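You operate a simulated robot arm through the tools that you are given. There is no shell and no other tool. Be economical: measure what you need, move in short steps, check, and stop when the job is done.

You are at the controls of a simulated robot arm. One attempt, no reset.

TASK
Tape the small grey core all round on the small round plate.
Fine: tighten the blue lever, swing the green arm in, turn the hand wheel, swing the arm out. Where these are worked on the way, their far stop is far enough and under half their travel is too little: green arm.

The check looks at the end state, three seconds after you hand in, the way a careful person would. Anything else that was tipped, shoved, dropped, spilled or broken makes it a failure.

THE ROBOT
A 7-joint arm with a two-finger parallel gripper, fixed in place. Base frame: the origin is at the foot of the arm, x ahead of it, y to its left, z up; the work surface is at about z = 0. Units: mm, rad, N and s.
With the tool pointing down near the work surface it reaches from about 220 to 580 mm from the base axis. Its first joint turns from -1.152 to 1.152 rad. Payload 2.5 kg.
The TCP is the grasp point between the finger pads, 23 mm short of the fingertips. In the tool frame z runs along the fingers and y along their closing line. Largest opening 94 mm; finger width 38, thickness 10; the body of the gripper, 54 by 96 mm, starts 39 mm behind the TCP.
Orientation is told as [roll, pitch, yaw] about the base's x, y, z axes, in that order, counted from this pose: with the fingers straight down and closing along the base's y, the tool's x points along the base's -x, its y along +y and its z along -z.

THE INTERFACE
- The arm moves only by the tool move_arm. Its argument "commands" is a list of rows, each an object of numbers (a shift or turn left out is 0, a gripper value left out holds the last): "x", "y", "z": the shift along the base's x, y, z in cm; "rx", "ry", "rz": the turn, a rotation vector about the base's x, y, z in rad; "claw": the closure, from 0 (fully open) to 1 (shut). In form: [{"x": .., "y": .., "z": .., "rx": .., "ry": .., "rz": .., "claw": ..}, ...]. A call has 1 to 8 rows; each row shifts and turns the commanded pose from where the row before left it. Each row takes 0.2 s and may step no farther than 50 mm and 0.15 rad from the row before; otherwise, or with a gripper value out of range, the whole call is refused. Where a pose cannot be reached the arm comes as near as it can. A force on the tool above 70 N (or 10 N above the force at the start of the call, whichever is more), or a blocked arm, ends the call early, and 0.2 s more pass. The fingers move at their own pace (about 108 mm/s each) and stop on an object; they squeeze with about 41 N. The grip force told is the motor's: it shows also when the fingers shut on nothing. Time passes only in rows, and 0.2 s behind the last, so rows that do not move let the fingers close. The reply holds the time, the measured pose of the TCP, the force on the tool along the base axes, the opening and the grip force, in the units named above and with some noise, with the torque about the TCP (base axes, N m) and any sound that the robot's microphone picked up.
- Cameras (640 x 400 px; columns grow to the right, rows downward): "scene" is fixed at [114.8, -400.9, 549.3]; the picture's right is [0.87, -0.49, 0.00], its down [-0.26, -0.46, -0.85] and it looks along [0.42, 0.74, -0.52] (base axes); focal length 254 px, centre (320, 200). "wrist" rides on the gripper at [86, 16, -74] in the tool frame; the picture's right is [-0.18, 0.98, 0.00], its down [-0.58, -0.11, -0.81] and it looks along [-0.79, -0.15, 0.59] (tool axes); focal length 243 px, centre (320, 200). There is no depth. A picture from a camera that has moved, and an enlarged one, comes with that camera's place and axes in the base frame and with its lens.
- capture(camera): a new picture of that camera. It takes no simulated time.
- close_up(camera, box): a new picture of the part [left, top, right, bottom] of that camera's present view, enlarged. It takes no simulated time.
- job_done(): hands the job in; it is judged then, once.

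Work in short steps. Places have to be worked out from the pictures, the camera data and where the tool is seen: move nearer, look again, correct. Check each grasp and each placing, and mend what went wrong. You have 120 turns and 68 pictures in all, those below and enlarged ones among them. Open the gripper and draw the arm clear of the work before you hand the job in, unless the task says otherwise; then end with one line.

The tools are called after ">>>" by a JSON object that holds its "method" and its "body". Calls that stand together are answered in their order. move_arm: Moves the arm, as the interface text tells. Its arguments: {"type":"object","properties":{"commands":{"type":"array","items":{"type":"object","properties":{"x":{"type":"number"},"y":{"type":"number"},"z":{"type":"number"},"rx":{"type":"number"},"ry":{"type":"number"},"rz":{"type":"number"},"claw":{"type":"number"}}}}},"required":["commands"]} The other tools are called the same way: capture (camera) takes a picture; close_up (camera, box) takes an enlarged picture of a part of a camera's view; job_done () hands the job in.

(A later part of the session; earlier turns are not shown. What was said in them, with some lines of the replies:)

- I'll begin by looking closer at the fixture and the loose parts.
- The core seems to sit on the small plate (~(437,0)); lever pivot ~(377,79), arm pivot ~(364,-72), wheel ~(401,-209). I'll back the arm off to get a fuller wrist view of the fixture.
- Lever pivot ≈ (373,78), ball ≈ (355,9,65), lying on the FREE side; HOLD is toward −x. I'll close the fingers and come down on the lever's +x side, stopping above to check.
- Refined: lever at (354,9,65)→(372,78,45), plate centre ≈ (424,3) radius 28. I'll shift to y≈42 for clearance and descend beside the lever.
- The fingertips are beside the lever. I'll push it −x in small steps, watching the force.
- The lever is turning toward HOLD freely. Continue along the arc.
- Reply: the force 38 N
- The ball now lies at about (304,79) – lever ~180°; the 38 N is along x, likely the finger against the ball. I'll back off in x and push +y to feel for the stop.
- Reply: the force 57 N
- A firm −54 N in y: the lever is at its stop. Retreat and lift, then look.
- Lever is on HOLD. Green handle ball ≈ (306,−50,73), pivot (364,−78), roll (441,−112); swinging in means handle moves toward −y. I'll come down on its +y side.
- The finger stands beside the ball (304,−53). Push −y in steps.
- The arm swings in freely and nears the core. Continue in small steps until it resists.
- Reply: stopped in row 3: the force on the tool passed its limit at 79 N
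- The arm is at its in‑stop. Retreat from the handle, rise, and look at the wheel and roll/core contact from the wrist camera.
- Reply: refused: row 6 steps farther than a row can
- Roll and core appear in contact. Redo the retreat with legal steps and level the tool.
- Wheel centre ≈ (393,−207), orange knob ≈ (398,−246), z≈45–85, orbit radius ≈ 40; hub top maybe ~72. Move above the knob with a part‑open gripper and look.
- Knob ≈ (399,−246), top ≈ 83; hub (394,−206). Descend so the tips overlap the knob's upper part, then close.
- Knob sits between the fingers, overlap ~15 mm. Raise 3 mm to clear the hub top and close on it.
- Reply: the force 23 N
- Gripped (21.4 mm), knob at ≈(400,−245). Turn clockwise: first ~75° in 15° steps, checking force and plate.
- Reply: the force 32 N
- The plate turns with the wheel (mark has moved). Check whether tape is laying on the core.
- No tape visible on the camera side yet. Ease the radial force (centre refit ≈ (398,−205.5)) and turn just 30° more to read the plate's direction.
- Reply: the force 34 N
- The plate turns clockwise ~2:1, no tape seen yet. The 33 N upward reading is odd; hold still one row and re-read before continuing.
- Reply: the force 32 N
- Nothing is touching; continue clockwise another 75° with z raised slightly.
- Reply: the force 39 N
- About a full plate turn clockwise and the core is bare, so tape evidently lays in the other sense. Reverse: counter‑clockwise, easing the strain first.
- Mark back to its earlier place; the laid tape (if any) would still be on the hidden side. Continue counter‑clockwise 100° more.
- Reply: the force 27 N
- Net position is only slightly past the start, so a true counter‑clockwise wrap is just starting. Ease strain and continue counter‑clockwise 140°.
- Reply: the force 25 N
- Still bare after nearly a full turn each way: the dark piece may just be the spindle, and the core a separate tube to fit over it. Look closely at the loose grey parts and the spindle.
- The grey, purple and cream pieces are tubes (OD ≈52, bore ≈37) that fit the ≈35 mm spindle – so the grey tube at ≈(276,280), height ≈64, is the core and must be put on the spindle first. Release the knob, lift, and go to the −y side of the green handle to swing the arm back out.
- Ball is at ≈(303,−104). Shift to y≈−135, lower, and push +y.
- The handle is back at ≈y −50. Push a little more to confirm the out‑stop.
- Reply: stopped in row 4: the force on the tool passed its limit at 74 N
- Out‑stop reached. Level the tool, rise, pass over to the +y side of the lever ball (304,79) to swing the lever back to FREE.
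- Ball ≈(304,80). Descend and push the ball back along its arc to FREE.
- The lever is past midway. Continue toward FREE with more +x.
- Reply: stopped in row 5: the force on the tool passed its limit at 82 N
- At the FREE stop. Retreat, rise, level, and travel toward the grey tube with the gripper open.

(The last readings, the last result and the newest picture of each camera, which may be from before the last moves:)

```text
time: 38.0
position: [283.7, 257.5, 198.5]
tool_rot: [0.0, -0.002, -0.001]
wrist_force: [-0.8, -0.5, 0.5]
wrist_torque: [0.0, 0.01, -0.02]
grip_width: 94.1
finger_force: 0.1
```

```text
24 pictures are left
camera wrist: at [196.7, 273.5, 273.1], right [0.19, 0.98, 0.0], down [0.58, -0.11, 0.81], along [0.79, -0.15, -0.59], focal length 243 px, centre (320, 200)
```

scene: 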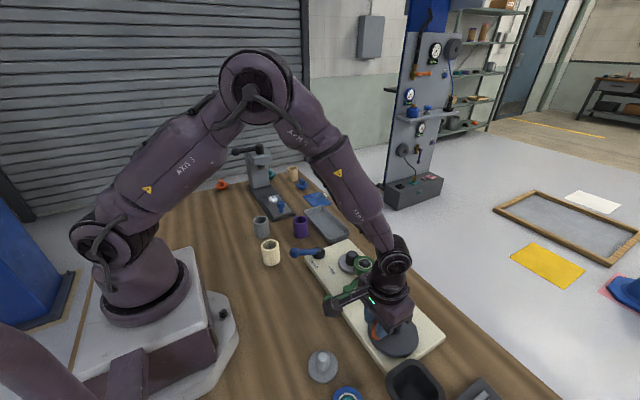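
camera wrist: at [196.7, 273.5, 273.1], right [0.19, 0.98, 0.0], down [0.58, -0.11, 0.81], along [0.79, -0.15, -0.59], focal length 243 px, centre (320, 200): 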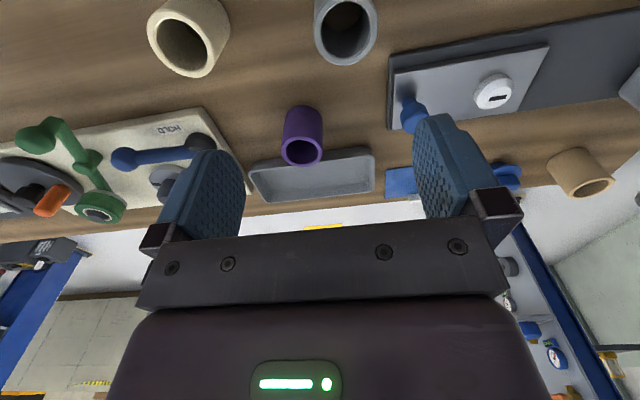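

Grey tube ≈(271,279). Centre over it and descend to grip at mid‑height.

>>> {"method": "move_arm", "body": {"commands": [{"x": -1.2, "y": 2.15}, {"z": -4.5}, {"z": -4}, {"z": 0}]}}

>>> {"method": "capture", "body": {"camera": "wrist"}}

>>> {"method": "close_up", "body": {"camera": "scene", "box": [215, 170, 325, 260]}}

```text
time: 39.0
position: [269.6, 279.7, 113.4]
tool_rot: [0.0, -0.002, -0.001]
wrist_force: [1.0, 0.0, -0.4]
wrist_torque: [-0.02, -0.04, 0.0]
grip_width: 93.8
finger_force: 0.1
```

```text
23 pictures are left
camera wrist: at [183.7, 295.8, 187.7], right [0.19, 0.98, 0.0], down [0.58, -0.11, 0.81], along [0.79, -0.15, -0.59], focal length 243 px, centre (320, 200)
```

wrist: 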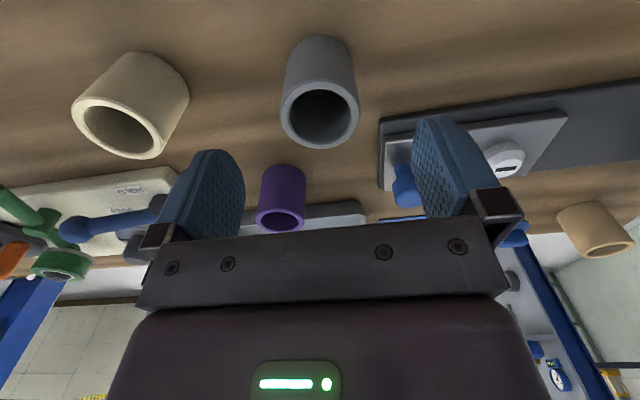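

```text
4.44 times, centred on (270, 215) of scene
camera zoom: at [114.8, -400.9, 549.3], right [0.87, -0.49, 0.0], down [-0.26, -0.46, -0.85], along [0.42, 0.74, -0.52], focal length 1130 px, centre (542, 133)
```

zoom: 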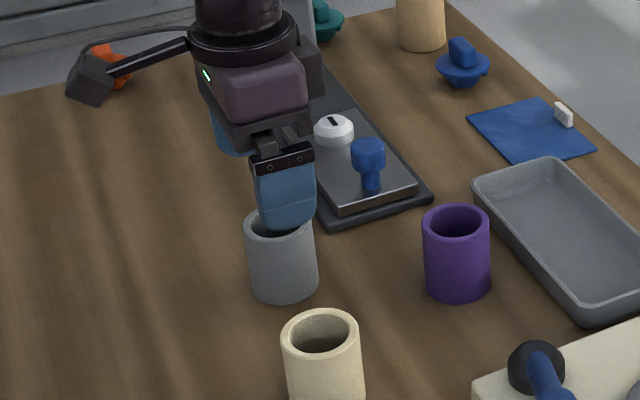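

Aligned within a couple of mm. Descend to z≈45 and close.

>>> {"method": "move_arm", "body": {"commands": [{"y": 0.1, "z": -3.5}, {"z": -3.3}, {"z": 0}, {"claw": 1}, {"claw": 1}, {"claw": 1}]}}

>>> {"method": "capture", "body": {"camera": "wrist"}}

```text
time: 40.4
position: [269.9, 279.3, 47.4]
tool_rot: [-0.001, -0.002, -0.002]
wrist_force: [0.4, 0.1, -0.1]
wrist_torque: [0.03, 0.01, 0.02]
grip_width: 48.6
finger_force: 41.2
```

```text
21 pictures are left
camera wrist: at [182.9, 295.5, 120.8], right [0.19, 0.98, 0.0], down [0.58, -0.11, 0.81], along [0.79, -0.15, -0.59], focal length 243 px, centre (320, 200)
```

wrist: 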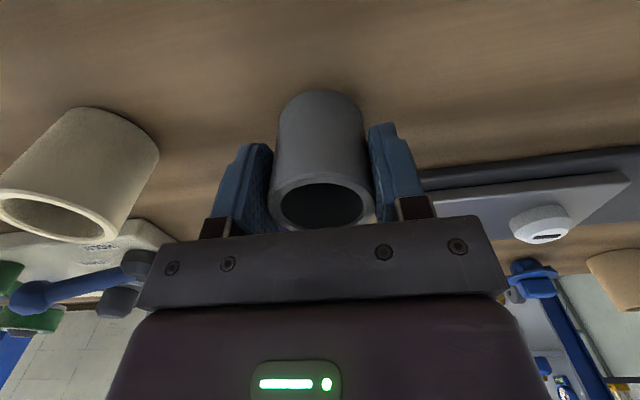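

Tube gripped (48.6 mm, height ≈55, axis ≈4 mm ahead of the TCP in x). Lift and carry to the side of the spindle to measure its place.

>>> {"method": "move_arm", "body": {"commands": [{"z": 4.5}, {"z": 4.5}, {"z": 4.5, "y": -1}, {"x": 2.6, "y": -4}, {"x": 2.6, "y": -4}, {"x": 2.6, "y": -4}, {"x": 2.6, "y": -4}, {"x": 2.6, "y": -3}]}}

>>> {"method": "capture", "body": {"camera": "wrist"}}

```text
time: 42.2
position: [399.6, 79.9, 182.8]
tool_rot: [-0.001, -0.002, -0.001]
wrist_force: [0.5, -0.5, 0.9]
wrist_torque: [0.0, 0.04, 0.0]
grip_width: 48.7
finger_force: 40.5
```

```text
20 pictures are left
camera wrist: at [312.8, 96.0, 257.6], right [0.18, 0.98, 0.0], down [0.58, -0.11, 0.81], along [0.79, -0.15, -0.59], focal length 243 px, centre (320, 200)
```

wrist: 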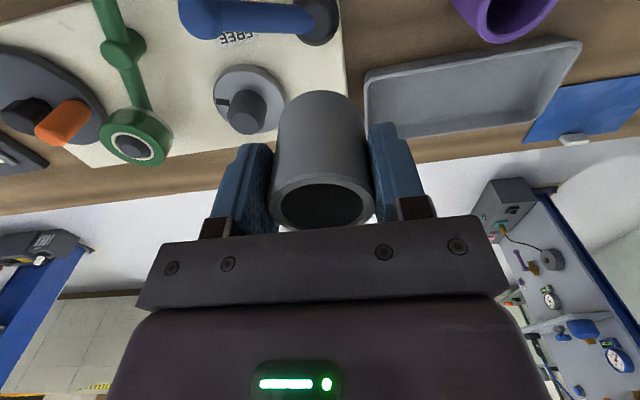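

>>> {"method": "close_up", "body": {"camera": "wrist", "box": [190, 40, 310, 160]}}

```text
3.33 times, centred on (250, 100) of wrist
camera zoom: at [312.8, 96.0, 257.6], right [0.18, 0.98, 0.0], down [0.58, -0.11, 0.81], along [0.79, -0.15, -0.59], focal length 809 px, centre (553, 533)
```

zoom: 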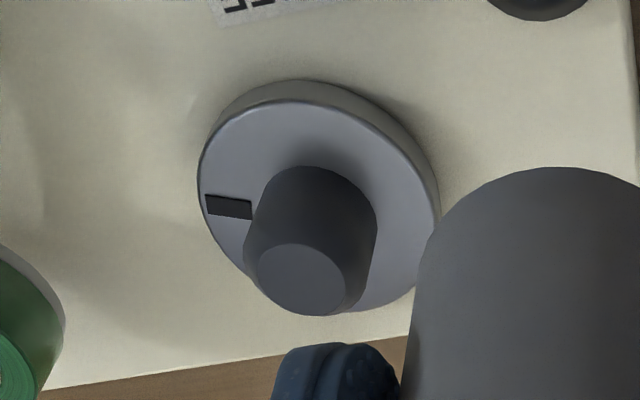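

Spindle ≈ (431,3), top z≈78 with a generous chamfer (23→35 mm). Move the tube just above it and inspect from both cameras.

>>> {"method": "move_arm", "body": {"commands": [{"x": 1.4, "y": -3.9}, {"x": 1.4, "y": -3.9}, {"z": -2.2}, {"z": -2.1}, {"z": 0}]}}

>>> {"method": "close_up", "body": {"camera": "scene", "box": [310, 210, 400, 280]}}

>>> {"method": "close_up", "body": {"camera": "wrist", "box": [220, 20, 420, 240]}}

```text
time: 43.4
position: [429.9, 2.2, 140.2]
tool_rot: [0.0, -0.003, -0.001]
wrist_force: [0.3, -0.8, -0.9]
wrist_torque: [-0.02, 0.02, 0.0]
grip_width: 48.7
finger_force: 41.0
```

```text
5.71 times, centred on (355, 245) of scene
camera zoom: at [114.8, -400.9, 549.3], right [0.87, -0.49, 0.0], down [-0.26, -0.46, -0.85], along [0.42, 0.74, -0.52], focal length 1454 px, centre (120, -57)
```

zoom: 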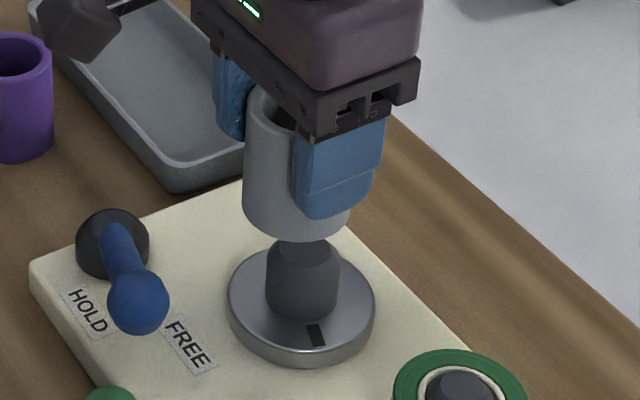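

```text
1.82 times, centred on (320, 130) of wrist
camera zoom: at [342.7, 17.5, 213.7], right [0.18, 0.98, 0.0], down [0.58, -0.11, 0.81], along [0.79, -0.15, -0.59], focal length 441 px, centre (320, 327)
```

zoom: 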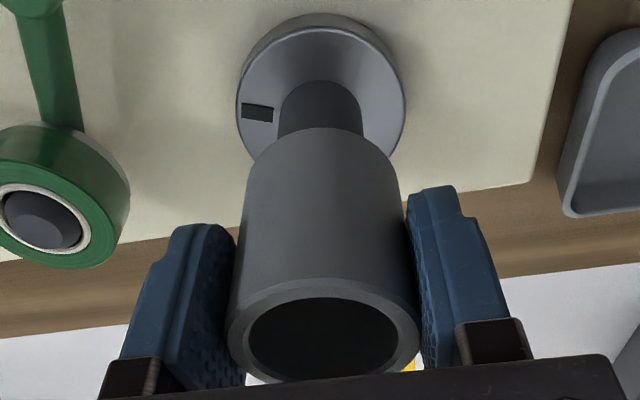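

Tube bottom is ≈(433.4,1.9), spindle ≈(435,0.5) – well inside the chamfer lead‑in. Nudge and lower slowly.

>>> {"method": "move_arm", "body": {"commands": [{"x": 0.17, "y": -0.12}, {"z": -0.8}, {"z": -0.8}, {"z": -0.6}, {"z": -0.5}, {"z": 0}]}}

```text
time: 44.8
position: [429.7, 0.6, 112.8]
tool_rot: [0.001, -0.002, -0.002]
wrist_force: [-0.1, 0.7, -0.9]
wrist_torque: [-0.01, 0.01, -0.03]
grip_width: 48.7
finger_force: 40.9
```

No contact force with the bottom already below the spindle top. Keep lowering.

>>> {"method": "move_arm", "body": {"commands": [{"z": -0.6}, {"z": -0.5}, {"z": -0.4}, {"z": -0.3}, {"z": 0}]}}

>>> {"method": "close_up", "body": {"camera": "scene", "box": [310, 210, 400, 280]}}

```text
time: 46.0
position: [430.5, 0.6, 93.1]
tool_rot: [-0.002, -0.003, -0.003]
wrist_force: [12.1, -0.3, 4.4]
wrist_torque: [-0.03, -0.56, -0.03]
grip_width: 48.3
finger_force: 41.2
```

```text
5.71 times, centred on (355, 245) of scene
camera zoom: at [114.7, -400.9, 549.3], right [0.87, -0.49, 0.0], down [-0.26, -0.46, -0.85], along [0.42, 0.74, -0.52], focal length 1454 px, centre (120, -57)
```

zoom: 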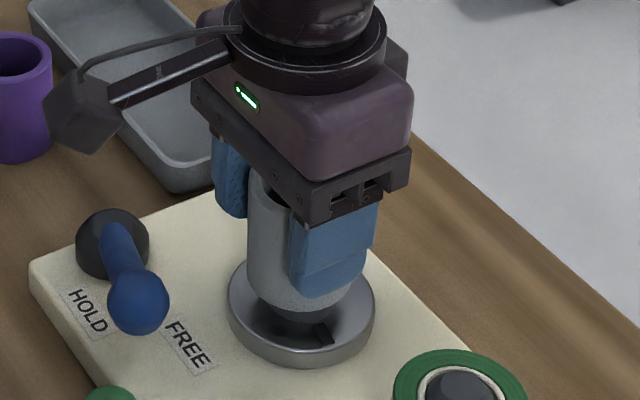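

It's on the spindle; ease +x a bit and lower until it seats.

>>> {"method": "move_arm", "body": {"commands": [{"x": 0.2, "z": -0.2}, {"z": -0.3}, {"z": -0.3}, {"z": -0.3}, {"z": 0}]}}

```text
time: 47.2
position: [430.6, -0.3, 82.5]
tool_rot: [0.0, -0.001, -0.002]
wrist_force: [-0.2, 0.8, -0.8]
wrist_torque: [0.05, 0.05, -0.02]
grip_width: 47.8
finger_force: 40.7
```

No seating force yet; lower further.

>>> {"method": "move_arm", "body": {"commands": [{"z": -0.3}, {"z": -0.3}, {"z": -0.3}, {"z": 0}]}}

>>> {"method": "close_up", "body": {"camera": "scene", "box": [310, 210, 400, 280]}}

```text
time: 48.2
position: [432.9, -0.4, 76.6]
tool_rot: [-0.001, -0.009, 0.0]
wrist_force: [0.2, 2.4, 26.4]
wrist_torque: [0.07, 0.33, -0.01]
grip_width: 45.7
finger_force: 40.7
```

```text
5.71 times, centred on (355, 245) of scene
camera zoom: at [114.7, -400.9, 549.4], right [0.87, -0.49, 0.0], down [-0.26, -0.46, -0.85], along [0.42, 0.74, -0.52], focal length 1454 px, centre (120, -57)
```

zoom: 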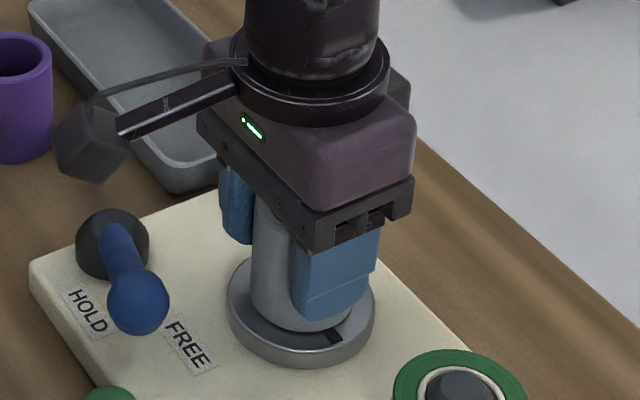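

Seated (26 N up). Release and lift off.

>>> {"method": "move_arm", "body": {"commands": [{"z": 0.2, "claw": 0.2}, {"claw": 0.2}, {"claw": 0.2}, {"z": 3}, {"z": 4.5}, {"z": 4.5}]}}

>>> {"method": "close_up", "body": {"camera": "scene", "box": [300, 215, 400, 295]}}

```text
time: 49.6
position: [429.9, 0.2, 194.9]
tool_rot: [-0.001, -0.001, 0.0]
wrist_force: [0.8, 0.8, -0.3]
wrist_torque: [0.01, 0.0, -0.01]
grip_width: 75.2
finger_force: 0.0
```

```text
5.00 times, centred on (350, 255) of scene
camera zoom: at [114.8, -400.9, 549.3], right [0.87, -0.49, 0.0], down [-0.26, -0.46, -0.85], along [0.42, 0.74, -0.52], focal length 1272 px, centre (170, -75)
```

zoom: 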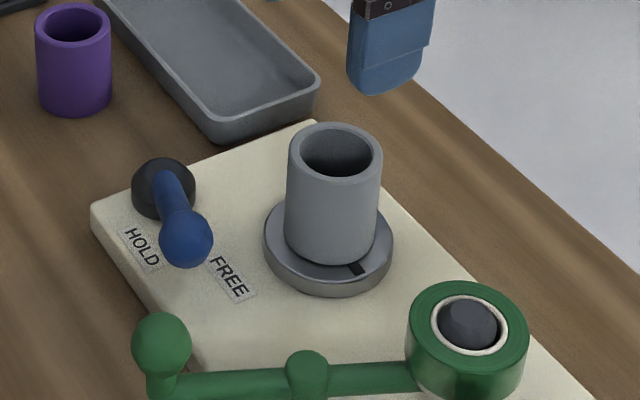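

Core is seated on the plate. Now tighten the lever again using the same path.

>>> {"method": "move_arm", "body": {"commands": [{"x": -2, "y": 2.2, "claw": 1}, {"x": -1.7, "y": 2.2}, {"z": -4.5}, {"z": -4.5}, {"z": -3.6}, {"x": -1}, {"x": -1, "y": -0.3}, {"x": -1}]}}

>>> {"method": "move_arm", "body": {"commands": [{"x": -1, "y": 0.1}, {"x": -1, "y": 0.3}, {"x": -0.4, "y": 0.7}, {"x": -0.1, "y": 0.8}, {"y": 0.6}]}}

>>> {"method": "close_up", "body": {"camera": "scene", "box": [270, 210, 410, 300]}}

```text
time: 51.4
position: [364.0, 40.0, 70.1]
tool_rot: [-0.001, 0.0, -0.003]
wrist_force: [1.6, -0.3, -0.8]
wrist_torque: [-0.01, -0.09, 0.0]
grip_width: 0.0
finger_force: 41.5
```

```text
time: 52.6
position: [338.3, 61.4, 70.1]
tool_rot: [-0.005, 0.001, -0.005]
wrist_force: [-2.9, -23.3, 9.1]
wrist_torque: [-0.22, 0.1, 0.29]
grip_width: 0.0
finger_force: 41.4
```

```text
4.44 times, centred on (340, 255) of scene
camera zoom: at [114.7, -400.9, 549.3], right [0.87, -0.49, 0.0], down [-0.26, -0.46, -0.85], along [0.42, 0.74, -0.52], focal length 1130 px, centre (231, -44)
```

zoom: 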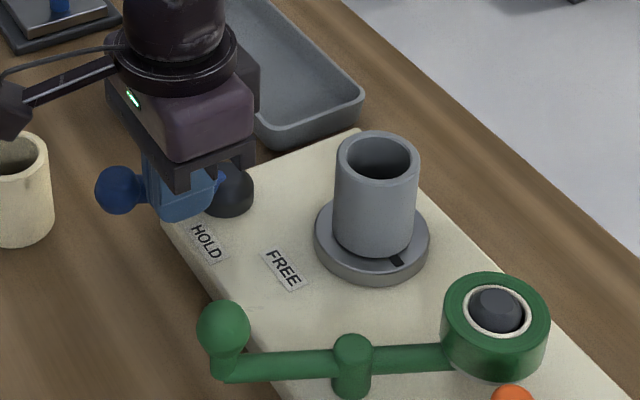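

Near the stop; press a bit more to be firm, then retreat and lift.

>>> {"method": "move_arm", "body": {"commands": [{"y": 0.3}, {"y": 0.25}, {"y": 0}, {"y": -1.5}, {"x": 0.5, "y": -1.5}, {"z": 4.5}, {"z": 3, "x": -1.7, "y": -2}, {"x": -2.4, "y": -4}]}}

```text
time: 54.4
position: [302.7, -16.6, 145.4]
tool_rot: [0.0, -0.005, -0.001]
wrist_force: [-0.6, -0.5, 0.5]
wrist_torque: [0.0, -0.02, -0.01]
grip_width: 0.0
finger_force: 40.9
```

Descend beside the green handle and swing the arm in gently.

>>> {"method": "move_arm", "body": {"commands": [{"y": -0.5, "z": -3.6}, {"z": -3.5}, {"y": -1}, {"y": -1}, {"x": -0.2, "y": -1}, {"y": -0.6}, {"y": 0}]}}

>>> {"method": "close_up", "body": {"camera": "scene", "box": [290, 210, 420, 300]}}

```text
time: 56.0
position: [300.0, -59.8, 74.0]
tool_rot: [-0.001, -0.003, -0.001]
wrist_force: [0.7, -0.6, -0.1]
wrist_torque: [-0.02, 0.01, -0.01]
grip_width: 0.0
finger_force: 41.3
```

```text
4.44 times, centred on (355, 255) of scene
camera zoom: at [114.8, -400.9, 549.3], right [0.87, -0.49, 0.0], down [-0.26, -0.46, -0.85], along [0.42, 0.74, -0.52], focal length 1130 px, centre (164, -44)
```

zoom: 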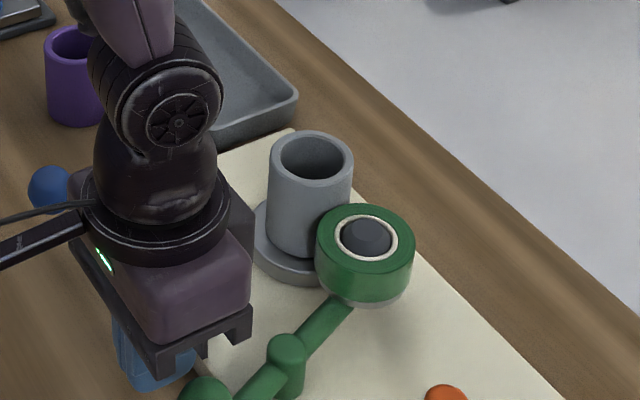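

Roll is close to the core now. Continue in small steps until it resists.

>>> {"method": "move_arm", "body": {"commands": [{"y": -0.4}, {"y": -0.4}, {"y": -0.4}, {"y": -0.3}, {"y": -0.3}, {"y": -0.3}, {"y": 0}]}}

```text
time: 57.6
position: [302.4, -77.6, 73.0]
tool_rot: [0.007, -0.001, 0.008]
wrist_force: [1.3, 34.5, 0.1]
wrist_torque: [0.05, -0.01, 0.11]
grip_width: 0.1
finger_force: 40.8
```

At the in‑stop (34 N at y −77.6). Back off, rise, and travel to the wheel knob (≈(405,−166)).

>>> {"method": "move_arm", "body": {"commands": [{"y": 1.5}, {"y": 1}, {"z": 4.7}, {"z": 4.2}, {"x": 3.3, "y": -3.5, "claw": 0.6}, {"x": 3.3, "y": -3.5}, {"x": 3.6, "y": -3.3}, {"y": -0.7}]}}

>>> {"method": "capture", "body": {"camera": "wrist"}}

```text
time: 59.4
position: [401.0, -165.5, 165.4]
tool_rot: [0.0, -0.001, -0.001]
wrist_force: [-0.4, -0.2, -0.7]
wrist_torque: [0.02, 0.03, 0.03]
grip_width: 37.9
finger_force: 0.1
```

```text
11 pictures are left
camera wrist: at [315.7, -148.6, 238.9], right [0.18, 0.98, 0.0], down [0.58, -0.11, 0.81], along [0.79, -0.15, -0.59], focal length 243 px, centre (320, 200)
```

wrist: 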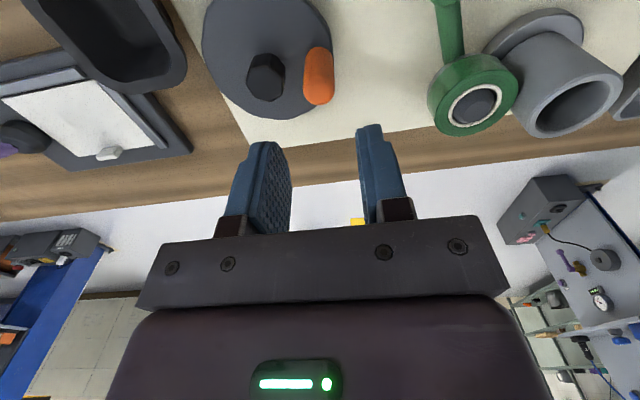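

Knob confirmed at ≈(404,−166). Descend and grip.

>>> {"method": "move_arm", "body": {"commands": [{"x": 0.35, "z": -3}, {"z": -2.5}, {"z": -1.4}, {"claw": 1}, {"claw": 1}, {"claw": 1}]}}

```text
time: 60.8
position: [406.0, -164.9, 94.7]
tool_rot: [0.001, -0.001, -0.001]
wrist_force: [-0.7, -3.3, -0.5]
wrist_torque: [-0.07, 0.37, 0.04]
grip_width: 21.2
finger_force: 45.5
```

Gripped. Turn clockwise 100° and look for tape.

>>> {"method": "move_arm", "body": {"commands": [{"z": 0.2}, {"x": 1.31, "y": -0.51}, {"x": 1.05, "y": -0.91}, {"x": 0.68, "y": -1.23}, {"x": 0.22, "y": -1.38}, {"x": -0.27, "y": -1.37}, {"x": 0}]}}

>>> {"method": "close_up", "body": {"camera": "scene", "box": [325, 215, 405, 285]}}

```text
time: 62.4
position: [436.6, -222.0, 98.1]
tool_rot: [-0.007, -0.008, 0.0]
wrist_force: [15.0, -8.9, -1.7]
wrist_torque: [-0.2, 0.5, 0.03]
grip_width: 21.5
finger_force: 45.4
```

```text
5.71 times, centred on (365, 250) of scene
camera zoom: at [114.8, -400.9, 549.3], right [0.87, -0.49, 0.0], down [-0.26, -0.46, -0.85], along [0.42, 0.74, -0.52], focal length 1454 px, centre (63, -86)
```

zoom: 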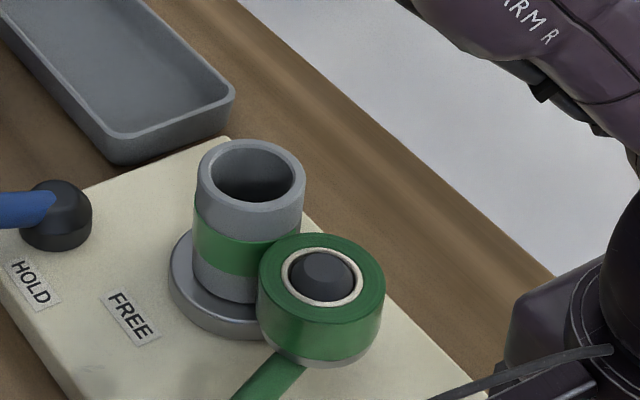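

Tape is laying on the grey core. Continue clockwise 160° more for a full wrap with overlap.

>>> {"method": "move_arm", "body": {"commands": [{"x": -0.57, "y": -1.3}, {"x": -1.09, "y": -0.88}, {"x": -1.32, "y": -0.46}, {"x": -1.4, "y": 0.02}, {"x": -1.31, "y": 0.51}, {"x": -1.05, "y": 0.91}, {"x": -0.68, "y": 1.23}, {"x": -0.22, "y": 1.38}]}}

>>> {"method": "close_up", "body": {"camera": "scene", "box": [325, 215, 405, 285]}}

```text
time: 64.2
position: [361.4, -204.5, 97.3]
tool_rot: [-0.006, -0.006, -0.002]
wrist_force: [4.2, -1.7, 28.8]
wrist_torque: [-0.04, 0.24, -0.01]
grip_width: 21.2
finger_force: 45.0
```

```text
5.71 times, centred on (365, 250) of scene
camera zoom: at [114.6, -400.8, 549.4], right [0.87, -0.49, 0.0], down [-0.26, -0.46, -0.85], along [0.42, 0.74, -0.52], focal length 1454 px, centre (63, -86)
```

zoom: 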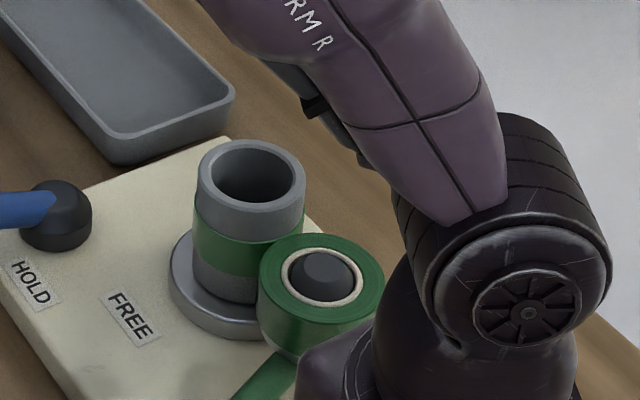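

Wheel turned ~260° (≈1.5 plate turns). Release the knob, lift, and go to the −y side of the handle.

>>> {"method": "move_arm", "body": {"commands": [{"claw": 0.6}, {"claw": 0.6}, {"z": 4}, {"z": 2}, {"x": -2.9, "y": 3.4, "claw": 1}, {"x": -2.9, "y": 3.4}, {"z": -3}, {"z": -2.5}]}}

```text
time: 66.0
position: [302.7, -137.1, 99.9]
tool_rot: [-0.001, -0.002, -0.001]
wrist_force: [-0.1, -1.0, 0.6]
wrist_torque: [0.02, 0.0, -0.04]
grip_width: 0.0
finger_force: 41.3
```

Handle ball is at ≈(303,−104). Lower and push +y to swing the arm out.

>>> {"method": "move_arm", "body": {"commands": [{"z": -2.6}, {"y": 1.2}, {"y": 1.2}, {"y": 1.2}, {"y": 1.2}, {"y": 0.7}, {"y": 0.3}, {"y": 0}]}}

>>> {"method": "close_up", "body": {"camera": "scene", "box": [280, 210, 450, 330]}}

```text
time: 67.8
position: [301.3, -78.5, 76.5]
tool_rot: [-0.001, -0.004, -0.003]
wrist_force: [-1.1, 0.7, -0.3]
wrist_torque: [-0.04, -0.02, 0.0]
grip_width: 0.2
finger_force: 40.9
```

```text
3.33 times, centred on (365, 270) of scene
camera zoom: at [114.8, -400.9, 549.3], right [0.87, -0.49, 0.0], down [-0.26, -0.46, -0.85], along [0.42, 0.74, -0.52], focal length 848 px, centre (170, -33)
```

zoom: 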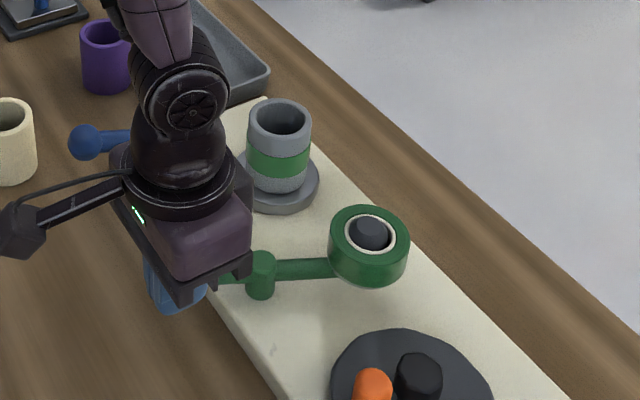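

The arm is out. Press lightly to its stop, back off, rise clear, open, and check the core from the robot side.

>>> {"method": "move_arm", "body": {"commands": [{"y": 0.3}, {"y": -1.5}, {"y": -1}, {"z": 4.7}, {"z": 4.9}, {"z": 4.9, "claw": 0}, {"z": 4.5, "claw": 0}, {"y": 2}]}}

>>> {"method": "capture", "body": {"camera": "wrist"}}

>>> {"method": "capture", "body": {"camera": "scene"}}

```text
time: 69.6
position: [304.8, -80.4, 267.2]
tool_rot: [0.0, 0.0, 0.0]
wrist_force: [0.5, -0.1, 0.2]
wrist_torque: [-0.02, -0.01, -0.03]
grip_width: 94.1
finger_force: 0.1
```

```text
7 pictures are left
camera wrist: at [217.7, -64.6, 340.2], right [0.18, 0.98, 0.0], down [0.58, -0.11, 0.81], along [0.79, -0.15, -0.59], focal length 243 px, centre (320, 200)
```

wrist: 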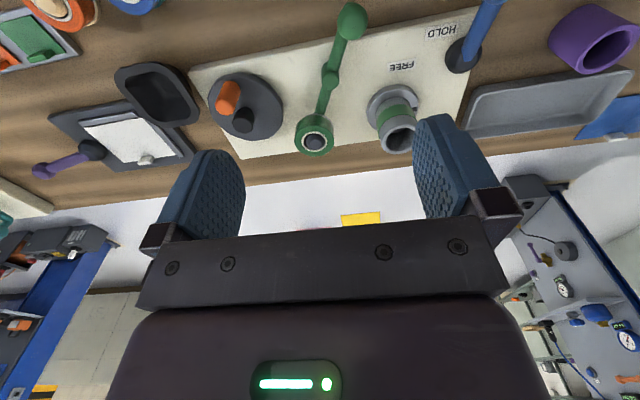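

```text
6 pictures are left
```

scene: 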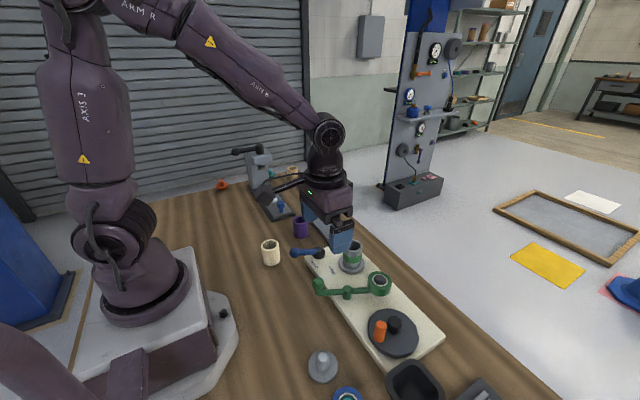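

The tape shows on both sides after about 1.5 plate turns, the lever is on HOLD, the arm is out, and the gripper is open and clear. Nothing else has been moved, so I'll hand in.

>>> {"method": "job_done", "body": {}}

```text
The job is handed in.
```

The small grey core is on the small round plate, with green tape on both sides I could see after about 1.5 plate turns; I did not view the far side directly. The blue lever is on HOLD, the green arm is swung out, and the gripper is open and clear. At first I took the bare spindle for the core, so I ran the steps once for nothing before fetching the grey tube and repeating them.
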